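You operate a simulated robot arm through the tools that you are given. There is no shell and no other tool. Be economical: measure what you need, move in short steps, check, and stop when the job is done.

You are at the controls of a simulated robot arm. One attempt, no reset.

## Task
Tumble the crust off the orange plug and set it on the white mat.
Fine: into the blue tub, lid shut before you wind the orange crank one full turn; leave the lid open and the other plug alone.

It is judged by the outcome, as a careful person would: the job done as asked, and still so three seconds after it is handed in. It fails if anything else is knocked over, pushed out of place, dropped, spilled or broken. Lids that push on must go on centred and level and be pressed home; caps that screw on are set level and turned clockwise until they are tight.

## Robot
A 5-joint arm with a two-finger parallel gripper, fixed in place. Base frame: the origin is at the foot of the arm, x ahead of it, y to its left, z up; the work surface is at about z = 0. Units: cm, rad, N and s.
With the tool pointing down near the work surface it reaches from about 26 to 68 cm from the base axis. Its first joint turns from -1.152 to 1.152 rad. The tool tilts only in the upright plane through the base axis and itself; it spins freely about its own axis. Payload 2.9 kg.
The tool frame sits at the grasp point between the pads (the TCP): z along the fingers, y along the line on which they close. The tips reach 3 cm beyond it. The gripper opens to 11 cm. The fingers are 2 cm wide and 1 cm thick; the gripper's body (4.8 by 11.2 cm) begins 5.5 cm behind the TCP.
Orientation is that of the tool frame in the base frame, as [roll, pitch, yaw] about the fixed x, y, z axes, in that order (R = Rz(yaw) Ry(pitch) Rx(roll)). With the fingers straight down and closing along the base's y, the tool's x points along the base's -x, its y along +y and its z along -z.

## Interface
- The arm moves only by the tool servo_tool. Its argument "plan" is a list of rows, each an object (a shift or turn left out is 0, a gripper value left out holds the last) with "xyz": the shift along the tool's x, y, z in units of 25 mm (1.0 is 25 mm), a list of three; "angular": the turn, a rotation vector about the tool's x, y, z in units of 5 degrees (1.0 is 5 degrees), a list of three; "gripper": the finger opening in cm, from 0 to 11. In form: [{"xyz": [x, y, z], "angular": [ax, ay, az], "gripper": gripper}, ...]. A call has 1 to 8 rows; each row shifts and turns the commanded pose from where the row before left it, along the tool's axes as they then stand. A call with a number of a shift or a turn outside -1 to 1 is refused whole. A row lasts 0.2 s, in which the tool goes at most 5 cm and 0.15 rad; a call with a longer step from one row to the next is refused whole, and so is a gripper value outside its range. A pose out of reach is approached as far as the arm can. The call stops where the force on the tool passes 80 N (or 10 N more than at its start, if that is more) or the arm is blocked; 0.2 s more then pass. The fingers move at their own pace (about 10.8 cm/s each) and stop on an object; they squeeze with about 38 N. The grip force told is the motor's: it shows also when the fingers shut on nothing. Time passes only in rows, and 0.2 s behind the last, so rows that do not move let the fingers close. It gives the time, the measured TCP pose, the force on the tool (base axes), the opening and the grip force at its end, in the units of the frame above (readings bear some noise).
- Cameras (640 x 400 px; columns grow to the right, rows downward): "scene" is fixed at [2.07, -45.03, 60.43]; the picture's right is [0.83, -0.56, 0.00], its down [-0.34, -0.50, -0.80] and it looks along [0.45, 0.66, -0.60] (base axes); focal length 289 px, centre (320, 200). "wrist" rides on the gripper at [7.2, 1.7, -10.3] in the tool frame; the picture's right is [-0.23, 0.97, 0.00], its down [-0.76, -0.18, -0.62] and it looks along [-0.61, -0.14, 0.78] (tool axes); focal length 222 px, centre (320, 200). There is no depth. A picture from a camera that has moved, and an enlarged one, comes with that camera's place and axes in the base frame and with its lens. The place of the scene camera against the robot may be out by one fixed shift of up to 1.2 cm in any direction.
- camera(camera): a new picture of that camera. No time passes.
- inspect(camera, box): a new picture of the part [left, top, right, bottom] of that camera's present view, enlarged. No time passes.
- job_done(): hands the job in; it is judged then, once.

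Work in short steps. Places have to be worked out from the pictures, the camera data and where the tool is seen: move nearer, look again, correct. Check each grasp and each placing, and mend what went wrong. You have 120 turns and 84 pictures in all, those below and enlarged ones among them. Open the gripper and draw the arm clear of the work before you hand the job in, unless the task says otherwise; then end with one line.

The tools are called after "Emit:" as name(argument=value, ...) on one line, values as JSON. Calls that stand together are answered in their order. servo_tool: Moves the arm, as the interface text tells. Its arguments: {"type":"object","properties":{"plan":{"type":"array"}},"required":["plan"]} The other tools are called the same way: camera (camera) takes a picture; inspect (camera, box) takes an enlarged picture of a part of a camera's view; job_done () hands the job in.

At the start:

```text
clock: 0.0
tool_pos: [36.01, -14.48, 43.15]
ee_rot: [-3.142, -0.001, -3.14]
ft_force: [0.5, -0.4, -0.2]
grip_width: 10.98
finger_force: 0.2
```

scene: 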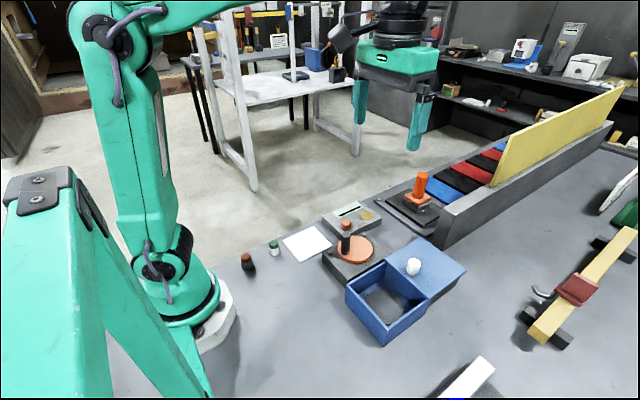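
wrist: 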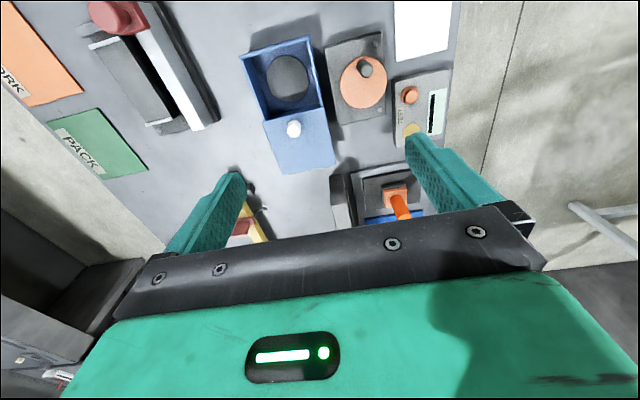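

The scene shows a blue tub with a sliding-looking lid, an orange crank beside it, two small plugs, and a white mat. I'll enlarge these areas first.

Emit:
inspect(camera="scene", box=[220, 180, 480, 350])

Emit:
inspect(camera="scene", box=[230, 220, 340, 290])

Emit:
inspect(camera="wrist", box=[220, 0, 480, 170])

```text
2.35 times, centred on (350, 265) of scene
camera zoom: at [2.07, -45.03, 60.43], right [0.83, -0.56, 0.0], down [-0.34, -0.5, -0.8], along [0.45, 0.66, -0.6], focal length 680 px, centre (249, 47)
```

zoom: 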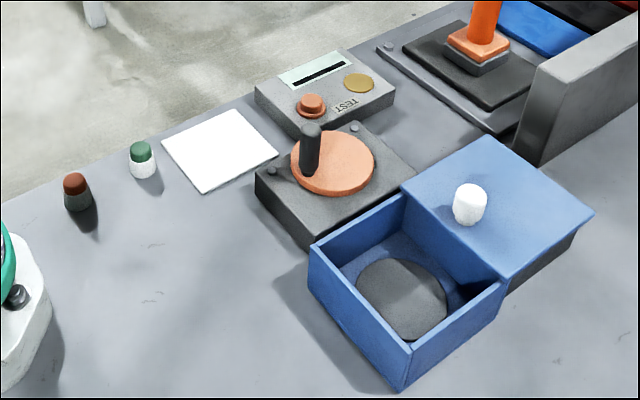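

```text
5.71 times, centred on (285, 255) of scene
camera zoom: at [2.07, -45.03, 60.43], right [0.83, -0.56, 0.0], down [-0.34, -0.5, -0.8], along [0.45, 0.66, -0.6], focal length 1651 px, centre (520, -114)
```

zoom: 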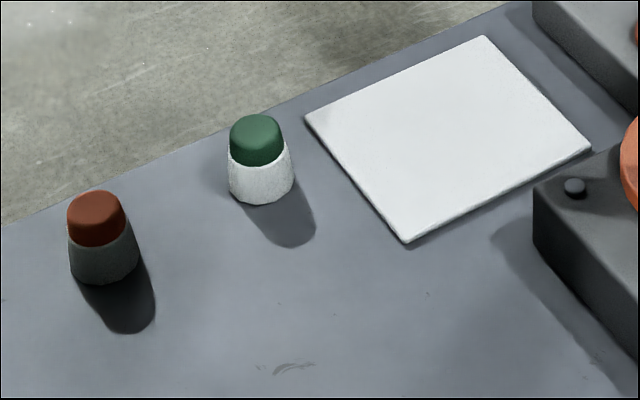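

```text
2.35 times, centred on (350, 85) of wrist
camera zoom: at [28.71, -12.67, 53.5], right [0.23, 0.97, 0.0], down [0.76, -0.18, 0.62], along [0.61, -0.14, -0.78], focal length 523 px, centre (249, 471)
```

zoom: 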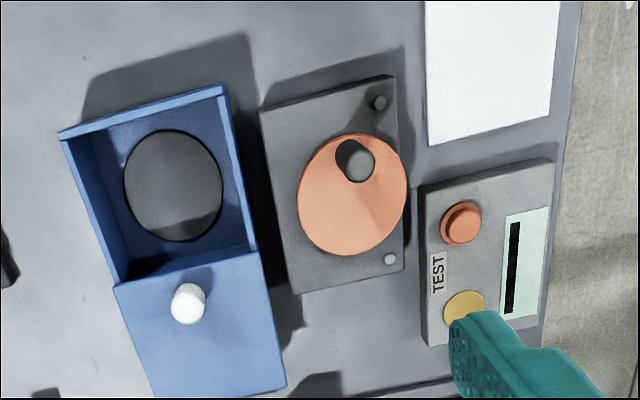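

Rough estimates from the pictures: orange plug at (14.7, 7.9), about 4 cm tall and very close to the base. The green plug is at (22.9, 8.0), the mat at (32.5, 6), the tub at x 30–42 and y −28 to −15, the lid knob at (44.6, −21.8), and the crank centre at (40, −6). I'll move high towards the plugs first.

Emit:
servo_tool(plan=[{"xyz": [0.3, 1, 0.5]}, {"xyz": [0.3, 1, 0.5]}, {"xyz": [0.3, 1, 0.5]}, {"xyz": [0.3, 1, 0.5]}, {"xyz": [0.3, 1, 0.5]}, {"xyz": [0.3, 1, 0.5]}, {"xyz": [0.3, 1, 0.5]}, {"xyz": [0.3, 1, 0.5]}])

Emit:
servo_tool(plan=[{"xyz": [0.3, 1, 0.5], "angular": [0, 0, 0]}, {"xyz": [0.3, 1, 0.5]}, {"xyz": [0.3, 1, 0.3]}, {"angular": [0, 0, -1]}, {"angular": [0, 0, -1]}, {"angular": [0, 0, -1]}, {"angular": [0, 0, -1]}, {"angular": [0, 0, -1]}])

Emit:
camera(camera="wrist")

Emit:
camera(camera="scene")

```text
clock: 1.8
tool_pos: [29.99, 5.81, 33.31]
ee_rot: [-3.142, -0.001, 3.139]
ft_force: [0.2, 0.1, -0.7]
grip_width: 10.98
finger_force: 0.0
```

```text
clock: 3.6
tool_pos: [27.94, 13.15, 29.98]
ee_rot: [-3.14, 0.0, -2.703]
ft_force: [0.4, 0.2, 0.2]
grip_width: 11.01
finger_force: 0.1
```

```text
78 pictures are left
camera wrist: at [20.49, 11.63, 40.28], right [-0.21, 0.98, 0.0], down [0.77, 0.16, 0.62], along [0.61, 0.13, -0.78], focal length 222 px, centre (320, 200)
```

wrist: 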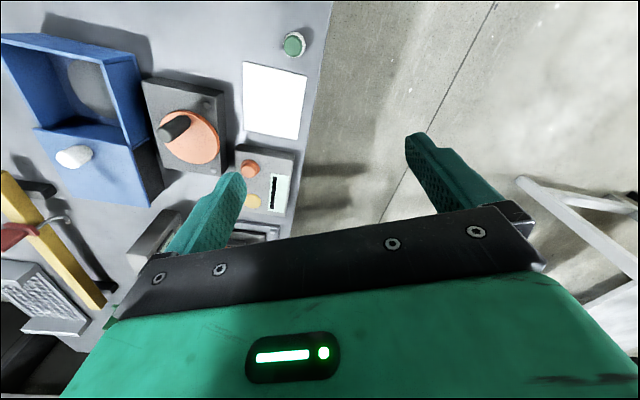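

```text
77 pictures are left
```

scene: 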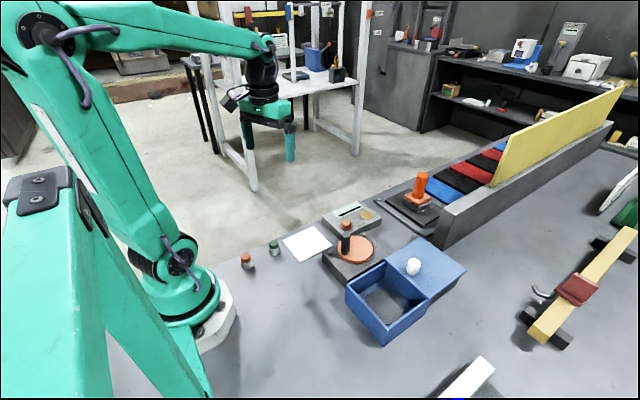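

Cross-checking the wrist view puts the green plug near (23.4, 8.5), so the orange plug should be near (15.2, 8.3), azimuth about 28.8°. I'll align with that azimuth and tilt the fingers back toward the base.

Emit:
servo_tool(plan=[{"xyz": [0, 0.8, 0], "angular": [0, 0, -0.74]}, {"angular": [0, 1, 0]}, {"angular": [0, 1, 0]}, {"angular": [0, 1, 0]}, {"angular": [0, 1, 0]}, {"angular": [0, 1, 0]}, {"angular": [0, 1, 0]}, {"angular": [0, 1, 0]}])

Emit:
camera(camera="wrist")

```text
clock: 5.4
tool_pos: [27.06, 14.9, 29.94]
ee_rot: [-3.138, -0.612, -2.64]
ft_force: [0.3, 0.5, 0.3]
grip_width: 11.0
finger_force: 0.1
```

```text
76 pictures are left
camera wrist: at [25.96, 16.48, 42.46], right [-0.31, 0.94, -0.13], down [0.95, 0.32, 0.07], along [0.11, -0.1, -0.99], focal length 222 px, centre (320, 200)
```

wrist: 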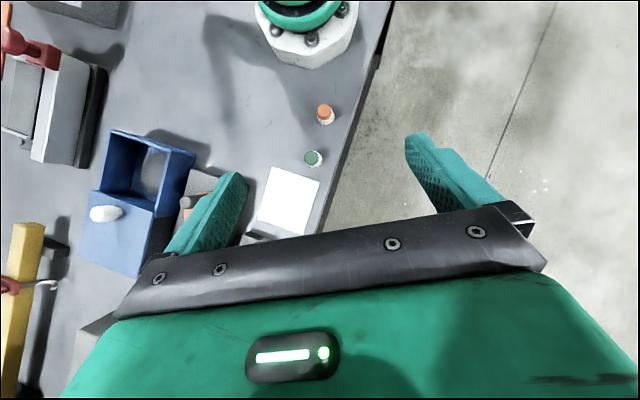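

The orange plug reads about (15.6, 8.6) and the green one about (23.5, 8.9). With a 35° tilt the gripper body clears the green plug, so I'll advance to a hover with the fingers narrowed.

Emit:
servo_tool(plan=[{"xyz": [-0.19, 0, 1], "gripper": 7}, {"xyz": [-0.19, 0, 1]}, {"xyz": [-0.19, 0, 1]}, {"xyz": [-0.19, 0, 1]}, {"xyz": [-0.19, 0, 1]}, {"xyz": [-0.19, 0, 1]}, {"xyz": [-0.19, 0, 1]}, {"xyz": [-0.19, 0, 1]}])

Emit:
camera(camera="wrist")

Emit:
inspect(camera="scene", box=[180, 160, 340, 280])

```text
clock: 7.2
tool_pos: [19.62, 10.91, 11.19]
ee_rot: [-3.138, -0.61, -2.64]
ft_force: [0.4, 0.9, -0.1]
grip_width: 7.01
finger_force: 0.0
```

```text
75 pictures are left
camera wrist: at [18.72, 12.48, 23.83], right [-0.31, 0.94, -0.13], down [0.95, 0.32, 0.07], along [0.11, -0.1, -0.99], focal length 222 px, centre (320, 200)
```

wrist: 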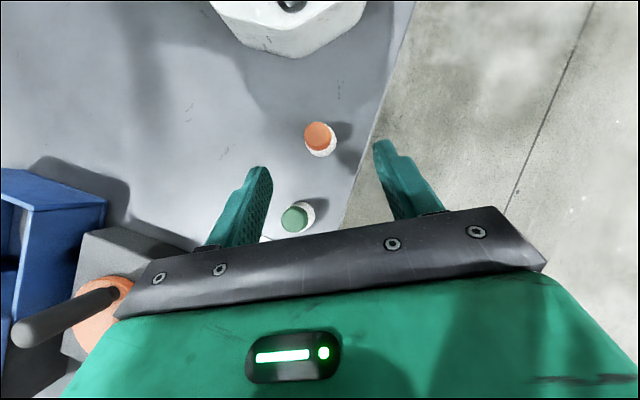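

```text
3.33 times, centred on (260, 220) of scene
camera zoom: at [2.07, -45.03, 60.43], right [0.83, -0.56, 0.0], down [-0.34, -0.5, -0.8], along [0.45, 0.66, -0.6], focal length 963 px, centre (520, 133)
```

zoom: 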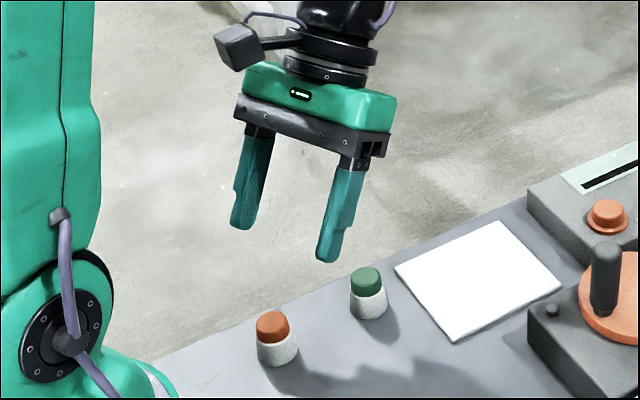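

The orange plug sits at about (15.5, 8.5), nearly centred between the fingers. I'll descend along the tool axis so the pads straddle it just above the table.

Emit:
servo_tool(plan=[{"xyz": [-0.11, -0.02, 0.88], "gripper": 6}, {"xyz": [-0.11, -0.02, 0.88]}, {"xyz": [-0.11, 0, 0.88]}])

Emit:
camera(camera="wrist")

Emit:
inspect(camera="scene", box=[200, 180, 320, 280])

```text
clock: 8.0
tool_pos: [17.09, 9.4, 5.46]
ee_rot: [3.141, -0.613, -2.64]
ft_force: [0.5, 0.7, 0.2]
grip_width: 6.02
finger_force: 0.0
```

```text
73 pictures are left
camera wrist: at [16.17, 10.82, 18.04], right [-0.3, 0.94, -0.13], down [0.95, 0.32, 0.07], along [0.11, -0.1, -0.99], focal length 222 px, centre (320, 200)
```

wrist: 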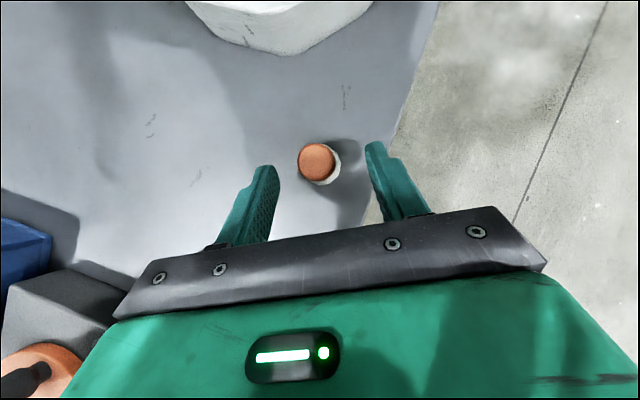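

```text
4.00 times, centred on (260, 230) of scene
camera zoom: at [2.07, -45.03, 60.43], right [0.83, -0.56, 0.0], down [-0.34, -0.5, -0.8], along [0.45, 0.66, -0.6], focal length 1156 px, centre (560, 80)
```

zoom: 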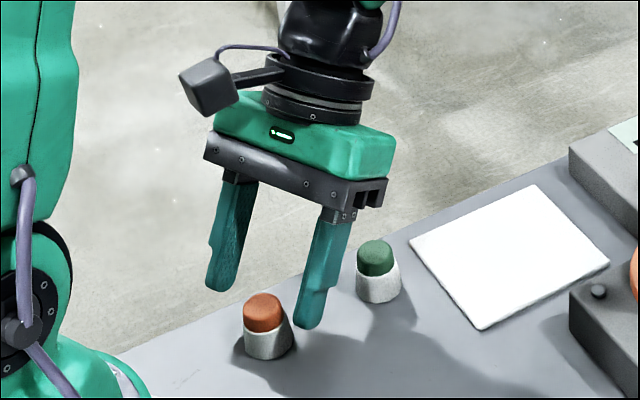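

The plug is still centred, so I'll do the last 2.4 cm and close on it.

Emit:
servo_tool(plan=[{"xyz": [-0.02, -0.01, 0.5]}, {"xyz": [-0.02, -0.01, 0.47]}, {"gripper": 6}, {"gripper": 2}, {"gripper": 2}, {"gripper": 2}])

Emit:
inspect(camera="scene", box=[200, 180, 320, 280])

Emit:
camera(camera="wrist")

```text
clock: 9.4
tool_pos: [15.93, 8.71, 3.37]
ee_rot: [-3.141, -0.612, -2.641]
ft_force: [-0.8, -0.5, -0.5]
grip_width: 2.65
finger_force: 38.2
```

```text
4.00 times, centred on (260, 230) of scene
camera zoom: at [2.07, -45.03, 60.43], right [0.83, -0.56, 0.0], down [-0.34, -0.5, -0.8], along [0.45, 0.66, -0.6], focal length 1156 px, centre (560, 80)
```

zoom: 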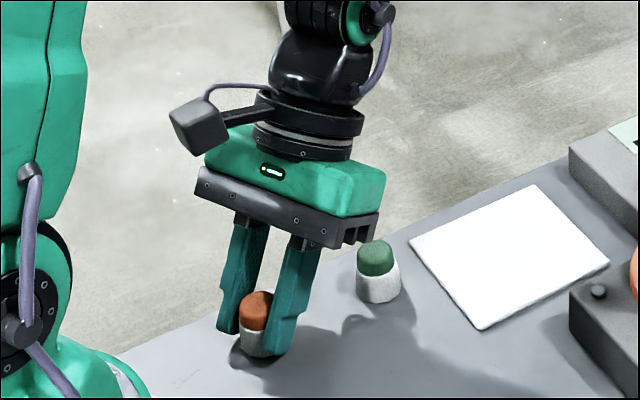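

```text
70 pictures are left
camera wrist: at [14.97, 10.25, 16.03], right [-0.31, 0.94, -0.13], down [0.95, 0.32, 0.07], along [0.11, -0.1, -0.99], focal length 222 px, centre (320, 200)
```

wrist: 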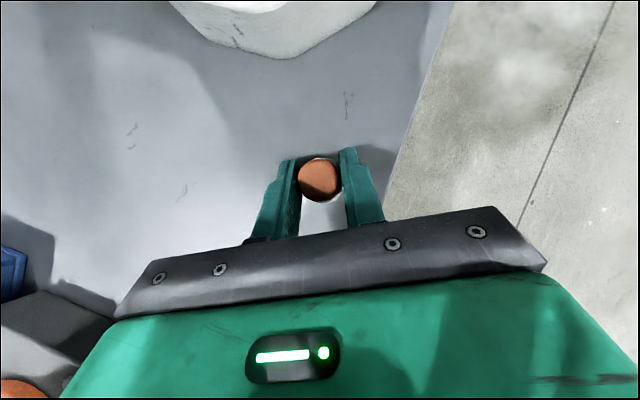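

Grip reads 2.65 cm at 38 N. Next I lift straight up 12 cm and check that the plug is held.

Emit:
servo_tool(plan=[{"xyz": [0.28, 0, -0.4]}, {"xyz": [0.55, 0, -0.79]}, {"xyz": [0.55, 0, -0.79]}, {"xyz": [0.55, 0, -0.79]}, {"xyz": [0.55, 0, -0.79]}, {"xyz": [0.4, 0, -0.5]}])

Emit:
inspect(camera="scene", box=[180, 130, 320, 280])

```text
clock: 10.8
tool_pos: [15.86, 8.7, 16.08]
ee_rot: [3.141, -0.61, -2.641]
ft_force: [0.0, 1.3, -0.2]
grip_width: 2.02
finger_force: 0.0
```

```text
2.67 times, centred on (250, 205) of scene
camera zoom: at [2.07, -45.03, 60.43], right [0.83, -0.56, 0.0], down [-0.34, -0.5, -0.8], along [0.45, 0.66, -0.6], focal length 770 px, centre (507, 187)
```

zoom: 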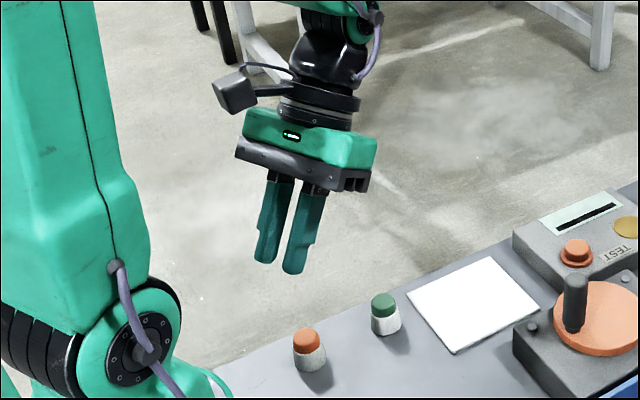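

The grip slipped off, leaving the plug standing and the gripper empty at 2.0 cm. I'll look at the plug's shape and where it sits now.

Emit:
inspect(camera="scene", box=[230, 240, 290, 280])

Emit:
inspect(camera="wrist", box=[240, 90, 420, 210])

```text
10.00 times, centred on (260, 260) of scene
camera zoom: at [2.07, -45.03, 60.43], right [0.83, -0.56, 0.0], down [-0.34, -0.5, -0.8], along [0.45, 0.66, -0.6], focal length 2889 px, centre (920, -400)
```

zoom: 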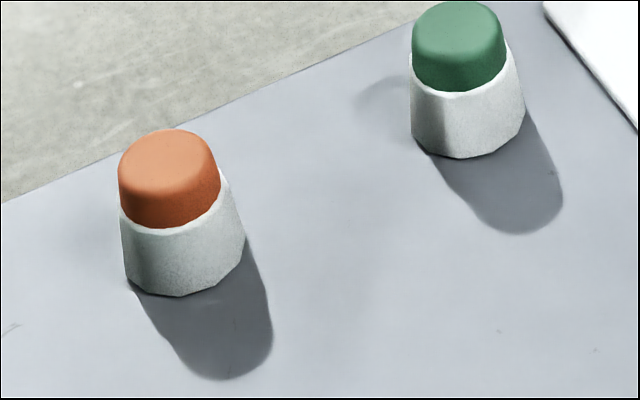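

```text
3.33 times, centred on (330, 150) of wrist
camera zoom: at [14.87, 10.14, 28.62], right [-0.3, 0.94, -0.13], down [0.95, 0.32, 0.07], along [0.11, -0.1, -0.99], focal length 740 px, centre (287, 367)
```

zoom: 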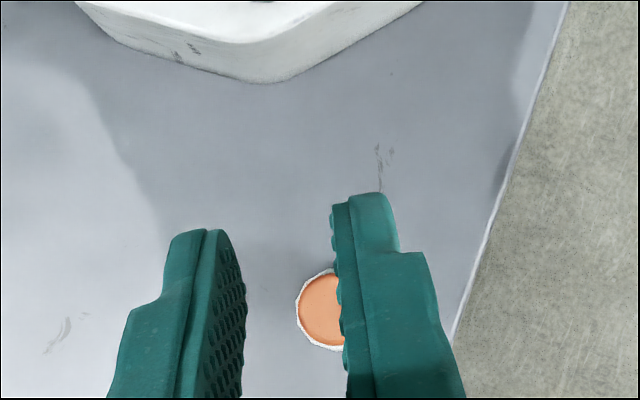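

The plug is undisturbed at about (15.4, 8.2). It is a tapered crust sleeve around a 2.6 cm orange core. I'll try again with less tilt (20°) for more pad contact, and first check that the arm can reach that near the base.

Emit:
servo_tool(plan=[{"gripper": 6, "angular": [0, -1, 0]}, {"angular": [0, -1, 0]}, {"angular": [0, -1, 0]}, {"xyz": [-0.31, -0.08, 0.85]}, {"xyz": [-0.31, 0, 0.85]}, {"xyz": [-0.31, 0, 0.85]}])

Emit:
inspect(camera="wrist", box=[200, 90, 440, 250])

```text
clock: 12.2
tool_pos: [15.77, 8.59, 9.15]
ee_rot: [3.139, -0.348, -2.638]
ft_force: [-0.3, 0.6, 0.2]
grip_width: 6.01
finger_force: 0.1
```

```text
2.50 times, centred on (320, 170) of wrist
camera zoom: at [12.03, 8.37, 21.31], right [-0.28, 0.96, -0.07], down [0.9, 0.29, 0.32], along [0.33, 0.02, -0.94], focal length 555 px, centre (320, 275)
```

zoom: 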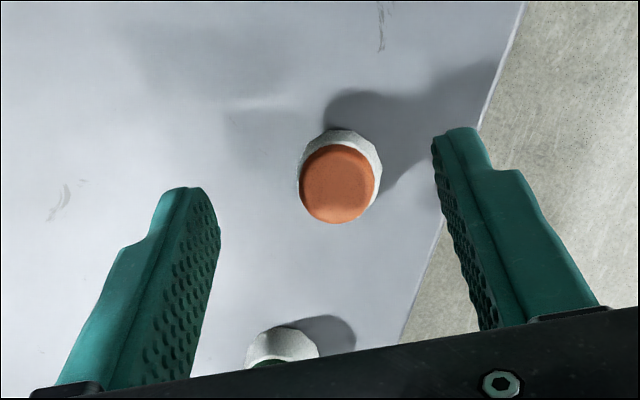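

A 20° tilt is reachable. Descend vertically to z about 3.35 and close, then make a slow test lift.

Emit:
servo_tool(plan=[{"xyz": [-0.27, 0.02, 0.72]}, {"xyz": [-0.27, 0.02, 0.72]}, {"xyz": [-0.26, 0, 0.72]}, {}])

Emit:
inspect(camera="wrist", box=[200, 90, 440, 250])

Emit:
inspect(camera="scene", box=[210, 200, 300, 280])

```text
clock: 13.2
tool_pos: [16.02, 8.68, 3.49]
ee_rot: [-3.141, -0.35, -2.641]
ft_force: [-0.7, 0.3, -0.1]
grip_width: 5.99
finger_force: 0.0
```

```text
2.50 times, centred on (320, 170) of wrist
camera zoom: at [12.18, 8.64, 15.62], right [-0.28, 0.96, -0.08], down [0.9, 0.29, 0.32], along [0.33, 0.02, -0.94], focal length 555 px, centre (320, 275)
```

zoom: 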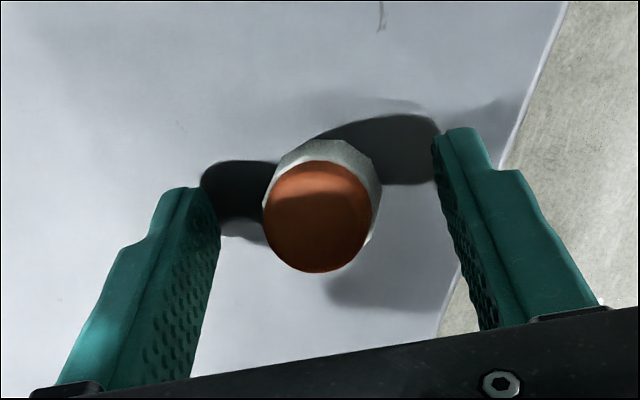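

```text
5.00 times, centred on (255, 240) of scene
camera zoom: at [2.07, -45.03, 60.43], right [0.83, -0.56, 0.0], down [-0.34, -0.5, -0.8], along [0.45, 0.66, -0.6], focal length 1445 px, centre (645, 0)
```

zoom: 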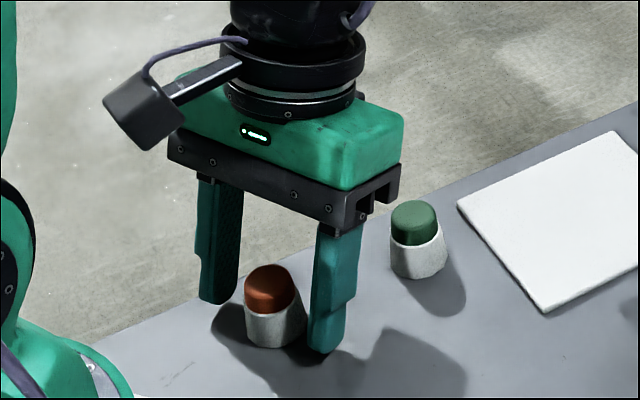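

The pads straddle the plug with clearance. I lower 1.5 mm, close, and watch the reading before lifting.

Emit:
servo_tool(plan=[{"xyz": [-0.02, -0.05, 0.055]}, {"gripper": 5}, {"gripper": 4}, {"gripper": 3.3}, {"gripper": 2}, {"gripper": 1}, {"gripper": 1}])

Emit:
inspect(camera="scene", box=[210, 200, 300, 280])

```text
clock: 14.8
tool_pos: [15.94, 8.57, 3.22]
ee_rot: [3.14, -0.349, -2.642]
ft_force: [-0.4, -0.9, 0.5]
grip_width: 2.68
finger_force: 37.7
```

```text
5.00 times, centred on (255, 240) of scene
camera zoom: at [2.07, -45.03, 60.43], right [0.83, -0.56, 0.0], down [-0.34, -0.5, -0.8], along [0.45, 0.66, -0.6], focal length 1445 px, centre (645, 0)
```

zoom: 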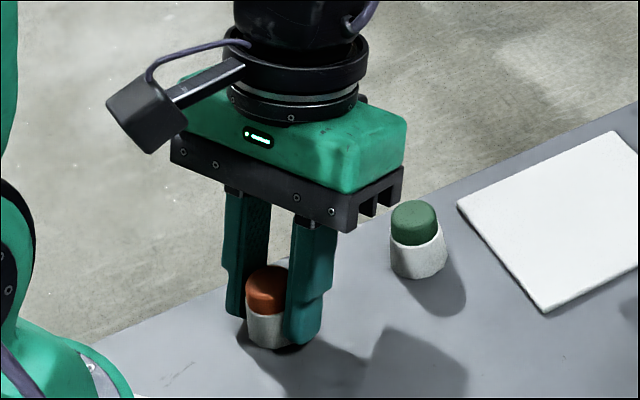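

Grip is steady at 2.68 cm. Slow lift of 3 cm next.

Emit:
servo_tool(plan=[{"xyz": [0.034, 0, -0.094]}, {"xyz": [0.034, 0, -0.094]}, {"xyz": [0.068, 0, -0.188]}, {"xyz": [0.068, 0, -0.188]}, {"xyz": [0.068, 0, -0.188]}, {"xyz": [0.068, 0, -0.188]}, {"xyz": [0.068, 0, -0.188]}])

Emit:
inspect(camera="scene", box=[210, 200, 300, 280])

```text
clock: 16.4
tool_pos: [15.86, 8.54, 6.24]
ee_rot: [3.14, -0.348, -2.641]
ft_force: [0.0, 0.0, 0.0]
grip_width: 2.69
finger_force: 38.1
```

```text
5.00 times, centred on (255, 240) of scene
camera zoom: at [2.07, -45.03, 60.43], right [0.83, -0.56, 0.0], down [-0.34, -0.5, -0.8], along [0.45, 0.66, -0.6], focal length 1445 px, centre (645, 0)
```

zoom: 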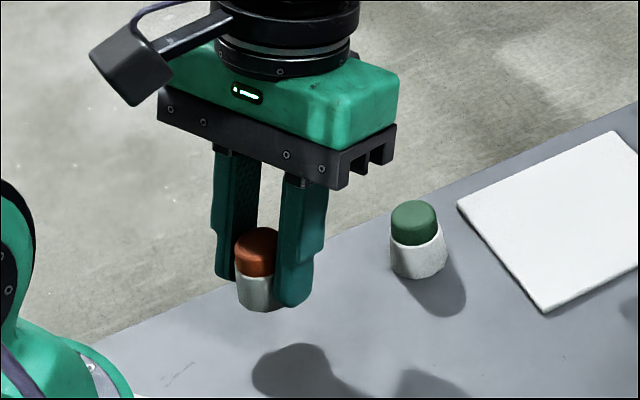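

The plug is held. Continue lifting gently to z about 18.

Emit:
servo_tool(plan=[{"xyz": [0.15, 0, -0.4]}, {"xyz": [0.2, 0, -0.56]}, {"xyz": [0.2, 0, -0.56]}, {"xyz": [0.2, 0, -0.56]}, {"xyz": [0.2, 0, -0.56]}, {"xyz": [0.2, 0, -0.56]}, {"xyz": [0.2, 0, -0.56]}, {"xyz": [0.15, 0, -0.4]}])

Emit:
servo_tool(plan=[{"xyz": [-0.3, 0, -0.1]}, {"xyz": [-0.5, 0, -0.18]}, {"xyz": [-0.5, 0, -0.18]}, {"xyz": [-0.5, 0, -0.18]}, {"xyz": [-0.5, 0, -0.18]}, {"xyz": [-0.5, 0, -0.18]}, {"xyz": [-0.5, 0, -0.18]}, {"xyz": [-0.5, 0, -0.18]}])

Emit:
servo_tool(plan=[{"xyz": [-0.5, 0, -0.18]}, {"xyz": [-0.3, 0, -0.1]}, {"angular": [0, -0.8, 0]}, {"angular": [0, -0.8, 0]}, {"angular": [0, -0.8, 0]}, {"angular": [0, -0.8, 0]}, {"angular": [0, -0.8, 0]}])

```text
clock: 18.2
tool_pos: [15.82, 8.66, 17.26]
ee_rot: [3.138, -0.35, -2.641]
ft_force: [0.0, -0.8, -1.4]
grip_width: 2.69
finger_force: 38.3
```

```text
clock: 20.0
tool_pos: [24.73, 13.45, 17.25]
ee_rot: [3.14, -0.349, -2.641]
ft_force: [-0.8, 0.1, -0.9]
grip_width: 2.68
finger_force: 37.9
```

```text
clock: 21.6
tool_pos: [26.58, 14.29, 17.35]
ee_rot: [3.142, 0.002, -2.641]
ft_force: [0.1, 0.2, -1.0]
grip_width: 2.66
finger_force: 38.2
```

The plug is firmly held at 2.66 cm. I'll swing over to the tub centre, about (36.3, −21.3), at constant height with yaw following the azimuth. That lets me re-tilt 20° there and release the plug upright.

Emit:
servo_tool(plan=[{"xyz": [0.209, -0.898, 0], "angular": [0, 0, 0.733]}, {"xyz": [0.151, -0.91, 0], "angular": [0, 0, 0.733]}, {"xyz": [0.093, -0.917, 0], "angular": [0, 0, 0.733]}, {"xyz": [0.034, -0.921, 0], "angular": [0, 0, 0.733]}, {"xyz": [-0.024, -0.922, 0], "angular": [0, 0, 0.733]}, {"xyz": [-0.084, -0.918, 0], "angular": [0, 0, 0.733]}, {"xyz": [-0.143, -0.911, 0], "angular": [0, 0, 0.733]}, {"xyz": [-0.2, -0.9, 0], "angular": [0, 0, 0.733]}])

Emit:
servo_tool(plan=[{"xyz": [-0.257, -0.885, 0], "angular": [0, 0, 0.733]}, {"xyz": [-0.312, -0.868, 0], "angular": [0, 0, 0.733]}, {"xyz": [-0.368, -0.846, 0], "angular": [0, 0, 0.733]}, {"xyz": [-0.421, -0.82, 0], "angular": [0, 0, 0.733]}, {"xyz": [-0.472, -0.792, 0], "angular": [0, 0, 0.733]}, {"xyz": [-0.522, -0.76, 0], "angular": [0, 0, 0.733]}, {"xyz": [-0.569, -0.726, 0], "angular": [0, 0, 0.733]}, {"xyz": [-0.615, -0.687, 0], "angular": [0, 0, 0.733]}])

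Emit:
servo_tool(plan=[{"angular": [0, 0.8, 0]}, {"angular": [0, 0.8, 0]}, {"angular": [0, 0.8, 0]}, {"angular": [0, 0.8, 0]}, {"angular": [0, 0.8, 0]}])

Emit:
camera(camera="wrist")

Emit:
inspect(camera="scene", box=[300, 150, 500, 350])

```text
clock: 23.4
tool_pos: [31.48, -3.53, 17.07]
ee_rot: [-3.141, -0.002, 3.129]
ft_force: [0.1, 0.2, -0.5]
grip_width: 2.67
finger_force: 38.0
```

```text
clock: 25.2
tool_pos: [36.66, -21.05, 17.03]
ee_rot: [3.141, 0.001, 2.616]
ft_force: [0.4, 0.1, 0.3]
grip_width: 2.72
finger_force: 38.1
```

```text
clock: 26.4
tool_pos: [36.53, -21.04, 17.18]
ee_rot: [3.141, -0.351, 2.618]
ft_force: [0.0, -1.0, -0.1]
grip_width: 2.72
finger_force: 38.2
```

```text
61 pictures are left
camera wrist: at [34.5, -18.0, 29.38], right [0.67, 0.74, -0.08], down [0.72, -0.62, 0.32], along [0.19, -0.27, -0.94], focal length 222 px, centre (320, 200)
```

wrist: 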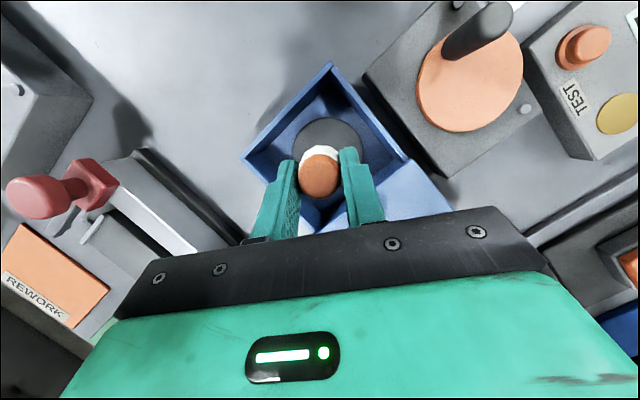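

```text
2.00 times, centred on (400, 250) of scene
camera zoom: at [2.07, -45.03, 60.43], right [0.83, -0.56, 0.0], down [-0.34, -0.5, -0.8], along [0.45, 0.66, -0.6], focal length 578 px, centre (160, 100)
```

zoom: 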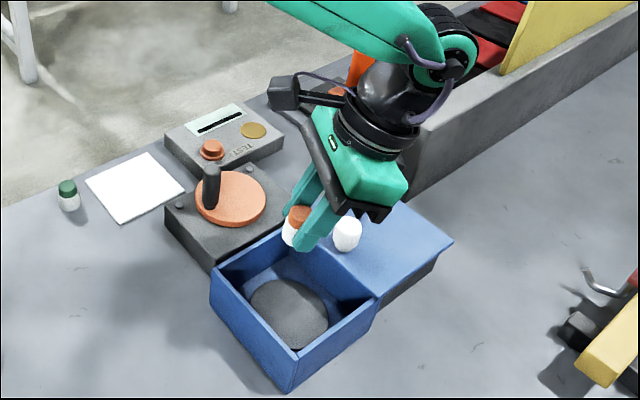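

The plug hangs upright over the tub, whose interior is about x 30.5–41.5, y −27.5 to −15.3, with the plug near (35.7, −20.6). I descend straight, then go slower near the floor.

Emit:
servo_tool(plan=[{"xyz": [-0.205, 0, 0.564]}, {"xyz": [-0.205, 0, 0.564]}, {"xyz": [-0.205, 0, 0.564]}, {"xyz": [-0.205, 0, 0.564]}, {"xyz": [-0.205, 0, 0.564]}, {"xyz": [-0.205, 0, 0.564]}, {"xyz": [-0.205, 0, 0.564]}])

Emit:
inspect(camera="scene", box=[300, 170, 480, 350])

Emit:
camera(camera="wrist")

```text
clock: 28.0
tool_pos: [36.66, -21.17, 6.76]
ee_rot: [-3.14, -0.348, 2.618]
ft_force: [-0.4, 0.4, 0.0]
grip_width: 2.73
finger_force: 38.1
```

```text
2.22 times, centred on (390, 260) of scene
camera zoom: at [2.07, -45.03, 60.43], right [0.83, -0.56, 0.0], down [-0.34, -0.5, -0.8], along [0.45, 0.66, -0.6], focal length 642 px, centre (164, 67)
```

zoom: 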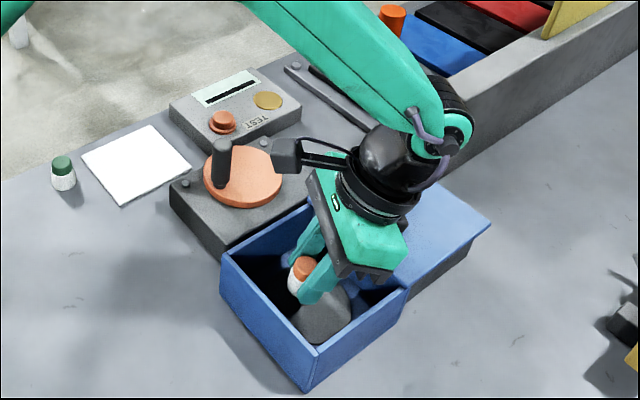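

```text
58 pictures are left
camera wrist: at [34.47, -18.04, 18.97], right [0.67, 0.74, -0.08], down [0.72, -0.62, 0.33], along [0.19, -0.27, -0.94], focal length 222 px, centre (320, 200)
```

wrist: 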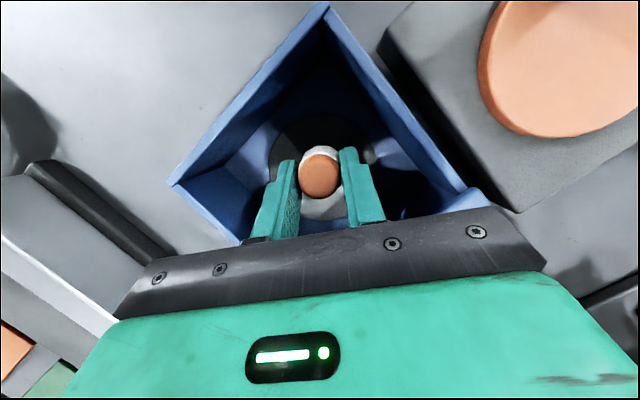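

Clearances look good. I'll descend slowly towards the tub floor, watching for contact force.

Emit:
servo_tool(plan=[{"xyz": [-0.055, 0, 0.15]}, {"xyz": [-0.055, 0, 0.15]}, {"xyz": [-0.055, 0, 0.15]}, {"xyz": [-0.055, 0, 0.15]}, {"xyz": [-0.055, 0, 0.15]}])

Emit:
servo_tool(plan=[{"xyz": [-0.014, 0, 0.038]}, {"xyz": [-0.014, 0, 0.038]}, {"xyz": [-0.014, 0, 0.038]}])

Emit:
inspect(camera="scene", box=[340, 220, 440, 320])

```text
clock: 29.2
tool_pos: [36.78, -21.09, 4.74]
ee_rot: [3.141, -0.349, 2.618]
ft_force: [-4.1, 0.9, 4.0]
grip_width: 2.7
finger_force: 37.9
```

```text
clock: 30.0
tool_pos: [36.56, -21.11, 4.4]
ee_rot: [-3.141, -0.347, 2.619]
ft_force: [-7.3, 5.1, 9.9]
grip_width: 2.71
finger_force: 38.3
```

```text
4.00 times, centred on (390, 270) of scene
camera zoom: at [2.07, -45.03, 60.43], right [0.83, -0.56, 0.0], down [-0.34, -0.5, -0.8], along [0.45, 0.66, -0.6], focal length 1156 px, centre (40, -80)
```

zoom: 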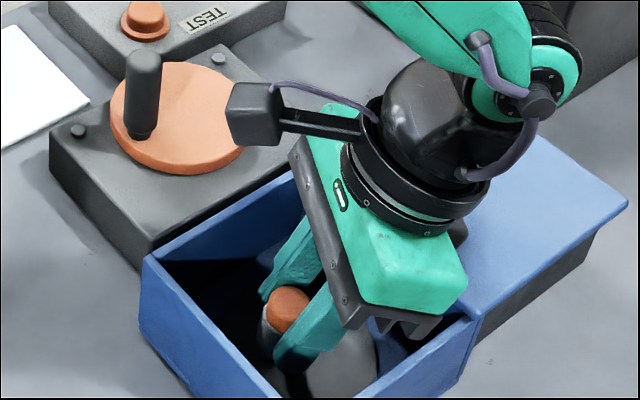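

Contact force has built to about 10 N, so the plug is on the tub floor. I open to 5.5 cm and rise straight up.

Emit:
servo_tool(plan=[{"gripper": 3.2}, {"gripper": 4}, {"gripper": 5.5}, {}])

Emit:
camera(camera="wrist")

```text
clock: 31.0
tool_pos: [36.58, -21.25, 4.48]
ee_rot: [-3.142, -0.351, 2.619]
ft_force: [-8.9, 6.0, 6.5]
grip_width: 5.47
finger_force: 0.1
```

```text
56 pictures are left
camera wrist: at [34.5, -18.01, 16.56], right [0.67, 0.74, -0.08], down [0.72, -0.62, 0.32], along [0.19, -0.27, -0.94], focal length 222 px, centre (320, 200)
```

wrist: 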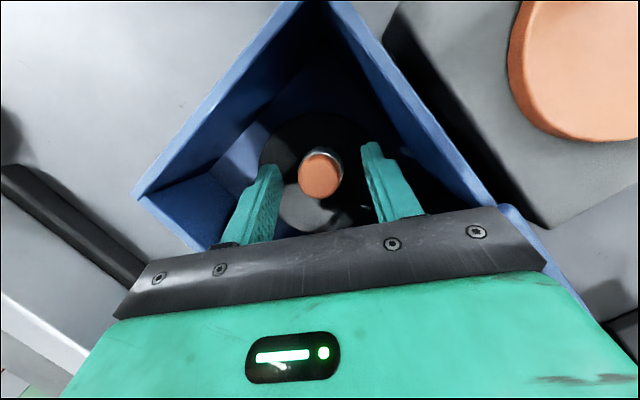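

Released, but about 12 N pushes the tool back toward the base, so the gripper body is probably touching the lid or knob. I ease slightly back and then straight up.

Emit:
servo_tool(plan=[{"xyz": [0.12, 0, -0.05]}, {"xyz": [0.137, 0, -0.3]}, {"xyz": [0.205, 0, -0.56]}, {"xyz": [0.205, 0, -0.56]}, {"xyz": [0.3, 0, -0.84]}, {"xyz": [0.3, 0, -0.84]}, {"xyz": [0.3, 0, -0.84]}])

Emit:
camera(camera="wrist")

Emit:
inspect(camera="scene", box=[300, 170, 480, 350])

```text
clock: 32.6
tool_pos: [36.37, -21.13, 15.06]
ee_rot: [3.14, -0.351, 2.618]
ft_force: [-0.4, -0.3, 0.1]
grip_width: 5.5
finger_force: 0.1
```

```text
55 pictures are left
camera wrist: at [34.24, -17.95, 27.22], right [0.67, 0.74, -0.08], down [0.72, -0.62, 0.32], along [0.19, -0.27, -0.94], focal length 222 px, centre (320, 200)
```

wrist: 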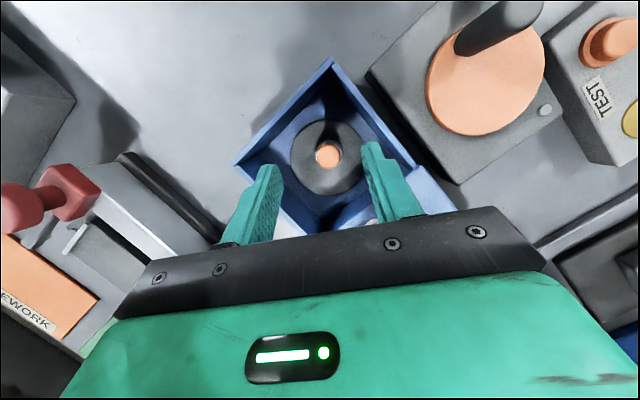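

```text
2.22 times, centred on (390, 260) of scene
camera zoom: at [2.07, -45.03, 60.43], right [0.83, -0.56, 0.0], down [-0.34, -0.5, -0.8], along [0.45, 0.66, -0.6], focal length 642 px, centre (164, 67)
```

zoom: 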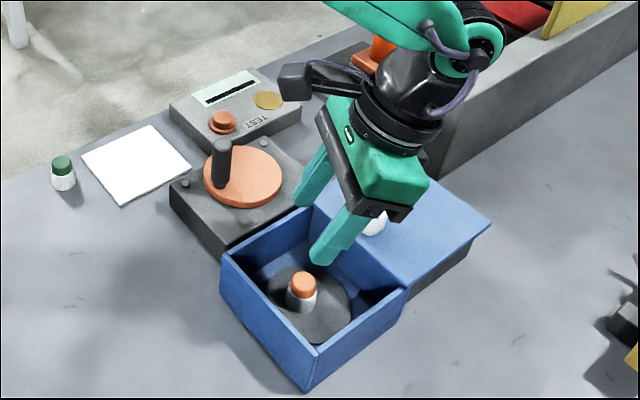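

The plug stands upright in the tub. Next, the lid: untilt, turn so the fingers close along base y, and move above the knob near (44.6, −21.8).

Emit:
servo_tool(plan=[{"angular": [0, -1, 0], "xyz": [0, 0, -0.5]}, {"angular": [0, -1, 0], "xyz": [0, 0, -0.5]}, {"angular": [0, -1, 0]}, {"angular": [0, -1, 0]}, {"angular": [0, 0, -1]}, {"angular": [0, 0, -1]}, {"angular": [0, 0, -1]}, {"angular": [0, 0, -1]}])

Emit:
servo_tool(plan=[{"angular": [0, 0, -1]}, {"angular": [0, 0, -1]}, {"xyz": [-0.7, -0.1, 0]}, {"xyz": [-0.7, -0.1, 0]}, {"xyz": [-0.7, -0.1, 0]}, {"xyz": [-0.7, 0, 0]}])

Emit:
camera(camera="wrist")

```text
clock: 34.4
tool_pos: [37.01, -21.36, 17.53]
ee_rot: [-3.141, 0.002, 2.967]
ft_force: [0.1, -0.2, -0.9]
grip_width: 5.51
finger_force: 0.0
```

```text
clock: 35.8
tool_pos: [44.02, -22.18, 17.4]
ee_rot: [3.141, 0.0, -3.14]
ft_force: [0.2, 0.4, 0.7]
grip_width: 5.49
finger_force: 0.0
```

```text
53 pictures are left
camera wrist: at [36.64, -20.44, 27.73], right [0.23, 0.97, 0.0], down [0.76, -0.18, 0.62], along [0.61, -0.14, -0.78], focal length 222 px, centre (320, 200)
```

wrist: 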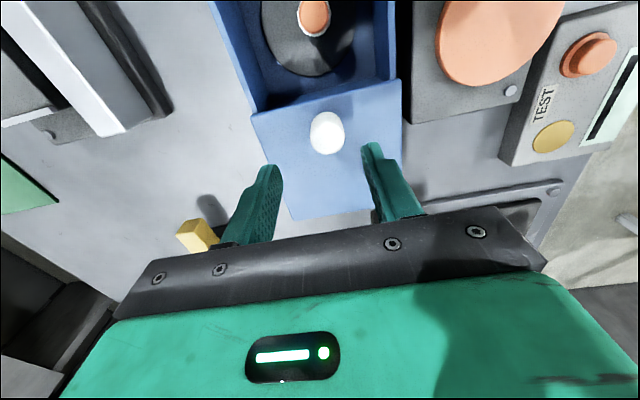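

The knob is near (44.4, −21.7), rising from about z 6.5 to 9. I centre over it and lower to z about 10.4, checking from the scene camera.

Emit:
servo_tool(plan=[{"xyz": [-0.16, 0.18, 0.5]}, {"xyz": [0, 0, 0.8]}, {"xyz": [0, 0, 0.8]}, {"xyz": [0, 0, 0.6]}])

Emit:
camera(camera="wrist")

Emit:
inspect(camera="scene", box=[340, 190, 480, 310])

```text
clock: 36.8
tool_pos: [44.24, -21.8, 10.81]
ee_rot: [3.141, 0.0, -3.141]
ft_force: [-4.6, 4.3, 9.1]
grip_width: 5.48
finger_force: 0.0
```

```text
52 pictures are left
camera wrist: at [36.96, -20.08, 21.1], right [0.23, 0.97, 0.0], down [0.76, -0.18, 0.62], along [0.61, -0.14, -0.78], focal length 222 px, centre (320, 200)
```

wrist: 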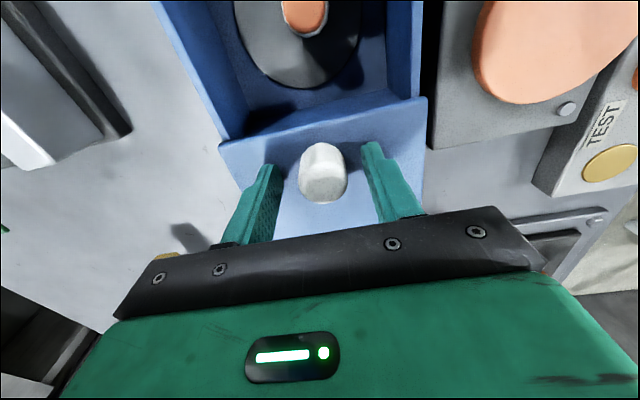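

```text
3.33 times, centred on (410, 250) of scene
camera zoom: at [2.07, -45.03, 60.43], right [0.83, -0.56, 0.0], down [-0.34, -0.5, -0.8], along [0.45, 0.66, -0.6], focal length 963 px, centre (20, 33)
```

zoom: 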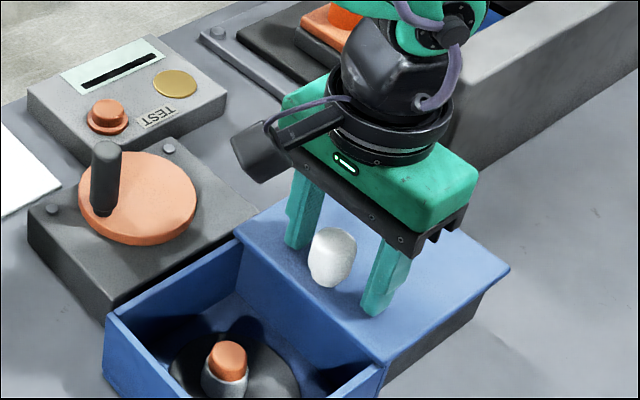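

A 9 N contact at this height means the tips touched the lid, so its top is at about z 7.8. The knob is then near (43.8, −21.4). I raise 4 mm, recentre and close.

Emit:
servo_tool(plan=[{"xyz": [0, 0, -0.2]}, {"xyz": [0.16, 0.12, 0]}, {"gripper": 4}, {"gripper": 2}, {"gripper": 1}, {}])

Emit:
inspect(camera="scene", box=[340, 190, 480, 310])

```text
clock: 38.2
tool_pos: [43.93, -21.58, 11.27]
ee_rot: [-3.141, 0.001, 3.139]
ft_force: [-1.0, -22.3, -6.1]
grip_width: 2.75
finger_force: 45.1
```

```text
3.33 times, centred on (410, 250) of scene
camera zoom: at [2.07, -45.03, 60.43], right [0.83, -0.56, 0.0], down [-0.34, -0.5, -0.8], along [0.45, 0.66, -0.6], focal length 963 px, centre (20, 33)
```

zoom: 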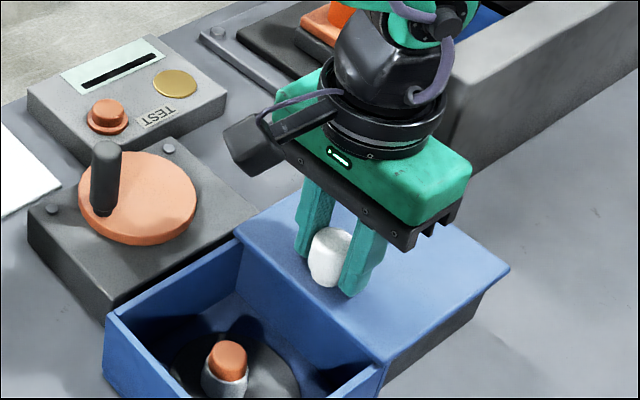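

The knob is gripped at 2.75 cm with about 22 N of sideways preload along −y. I ease that off and begin sliding the lid toward the base.

Emit:
servo_tool(plan=[{"xyz": [0, -0.07, 0.02]}, {"xyz": [0.1, 0, 0]}, {"xyz": [0.2, 0, 0]}, {"xyz": [0.3, 0, 0]}, {"xyz": [0.3, 0, 0]}])

Emit:
inspect(camera="scene", box=[340, 190, 480, 310])

```text
clock: 39.4
tool_pos: [41.73, -21.53, 11.28]
ee_rot: [3.141, 0.0, -3.137]
ft_force: [2.9, 24.2, 21.5]
grip_width: 2.74
finger_force: 45.3
```

```text
3.33 times, centred on (410, 250) of scene
camera zoom: at [2.06, -45.02, 60.44], right [0.83, -0.56, 0.0], down [-0.34, -0.5, -0.8], along [0.45, 0.66, -0.6], focal length 963 px, centre (20, 33)
```

zoom: 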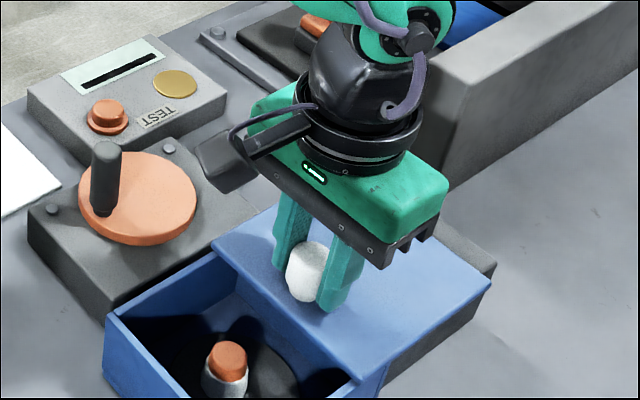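

The lid slides and has moved about 2.2 cm. Balance the preload and keep sliding.

Emit:
servo_tool(plan=[{"xyz": [0.3, 0.035, -0.015]}, {"xyz": [0.4, 0, 0]}, {"xyz": [0.4, 0, 0]}, {"xyz": [0.4, 0, 0]}, {"xyz": [0.4, 0, 0]}, {"xyz": [0.4, 0, 0]}, {"xyz": [0.4, 0, 0]}])

Emit:
inspect(camera="scene", box=[320, 190, 480, 350])

```text
clock: 41.0
tool_pos: [34.88, -21.52, 11.22]
ee_rot: [-3.139, 0.002, -3.141]
ft_force: [4.1, 2.7, 13.1]
grip_width: 2.72
finger_force: 44.9
```

```text
2.50 times, centred on (400, 270) of scene
camera zoom: at [2.07, -45.03, 60.43], right [0.83, -0.56, 0.0], down [-0.34, -0.5, -0.8], along [0.45, 0.66, -0.6], focal length 722 px, centre (120, 25)
```

zoom: 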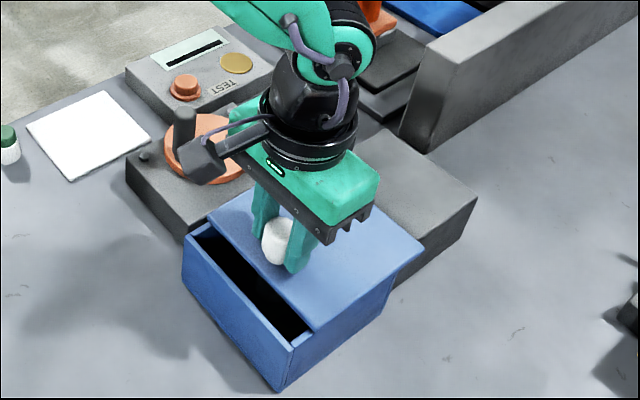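

About 3 cm of opening remains. Continue in smaller steps toward the end stop.

Emit:
servo_tool(plan=[{"xyz": [0.25, 0, -0.01]}, {"xyz": [0.25, 0, 0]}, {"xyz": [0.25, 0, 0]}, {"xyz": [0.12, 0, 0]}, {"xyz": [0.12, 0, 0]}])

Emit:
inspect(camera="scene", box=[320, 190, 480, 350])

```text
clock: 42.2
tool_pos: [32.45, -21.43, 11.27]
ee_rot: [-3.142, 0.0, 3.142]
ft_force: [2.8, -4.3, -8.8]
grip_width: 2.74
finger_force: 45.5
```

```text
2.50 times, centred on (400, 270) of scene
camera zoom: at [2.07, -45.03, 60.43], right [0.83, -0.56, 0.0], down [-0.34, -0.5, -0.8], along [0.45, 0.66, -0.6], focal length 722 px, centre (120, 25)
```

zoom: 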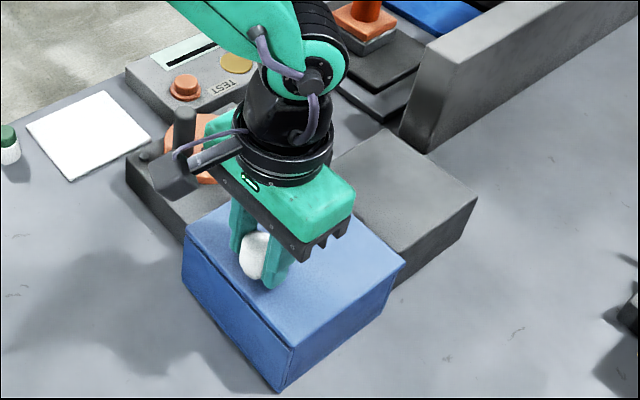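

It looks nearly flush. I nudge in small steps to find the stop.

Emit:
servo_tool(plan=[{"xyz": [0.06, 0, 0]}, {"xyz": [0.06, 0, 0]}, {"xyz": [0.06, 0, 0]}])

Emit:
inspect(camera="scene", box=[340, 230, 440, 350])

```text
clock: 43.0
tool_pos: [31.95, -21.54, 11.27]
ee_rot: [-3.141, 0.001, -3.14]
ft_force: [23.7, -5.5, -25.4]
grip_width: 2.75
finger_force: 44.8
```

```text
3.33 times, centred on (390, 290) of scene
camera zoom: at [2.09, -45.04, 60.42], right [0.83, -0.56, 0.0], down [-0.34, -0.5, -0.8], along [0.45, 0.66, -0.6], focal length 963 px, centre (87, -100)
```

zoom: 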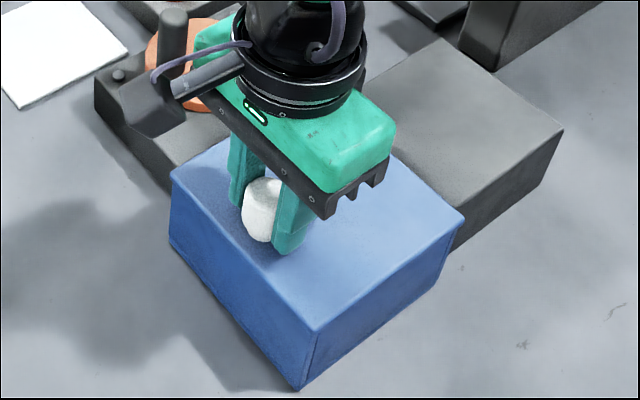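

The stop is reached (24 N) and the lid is flush and shut. Release the knob, rise, and move toward the crank to view it.

Emit:
servo_tool(plan=[{"xyz": [-0.02, 0, 0], "gripper": 5}, {}, {"xyz": [0, 0, -0.6]}, {"xyz": [0, 0, -1]}, {"xyz": [0, 0, -1]}, {"xyz": [0, 0.9, -0.6]}, {"xyz": [0, 0.9, 0]}, {"xyz": [0, 0.9, 0]}])

Emit:
servo_tool(plan=[{"xyz": [0, 0.9, 0]}, {"xyz": [0, 0.9, 0]}, {"xyz": [0, 0.9, 0]}, {"xyz": [-0.4, 0.6, 0]}])

Emit:
camera(camera="wrist")

Emit:
camera(camera="scene")

```text
clock: 44.8
tool_pos: [32.1, -14.86, 19.19]
ee_rot: [3.139, 0.001, 3.142]
ft_force: [0.5, -0.6, 0.4]
grip_width: 5.0
finger_force: 0.0
```

```text
clock: 45.8
tool_pos: [33.08, -6.46, 19.17]
ee_rot: [-3.142, 0.0, 3.141]
ft_force: [-0.1, 0.0, 0.0]
grip_width: 4.98
finger_force: 0.1
```

```text
45 pictures are left
camera wrist: at [25.67, -4.73, 29.39], right [0.23, 0.97, 0.0], down [0.76, -0.18, 0.62], along [0.61, -0.14, -0.78], focal length 222 px, centre (320, 200)
```

wrist: 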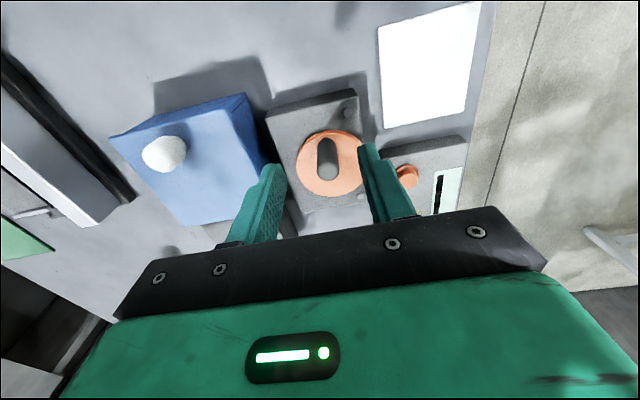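

```text
44 pictures are left
```

scene: 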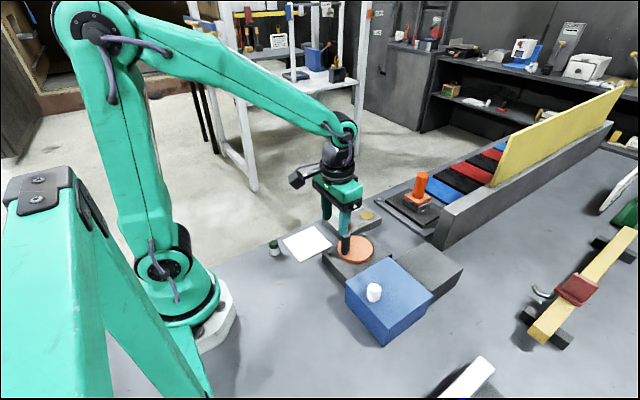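

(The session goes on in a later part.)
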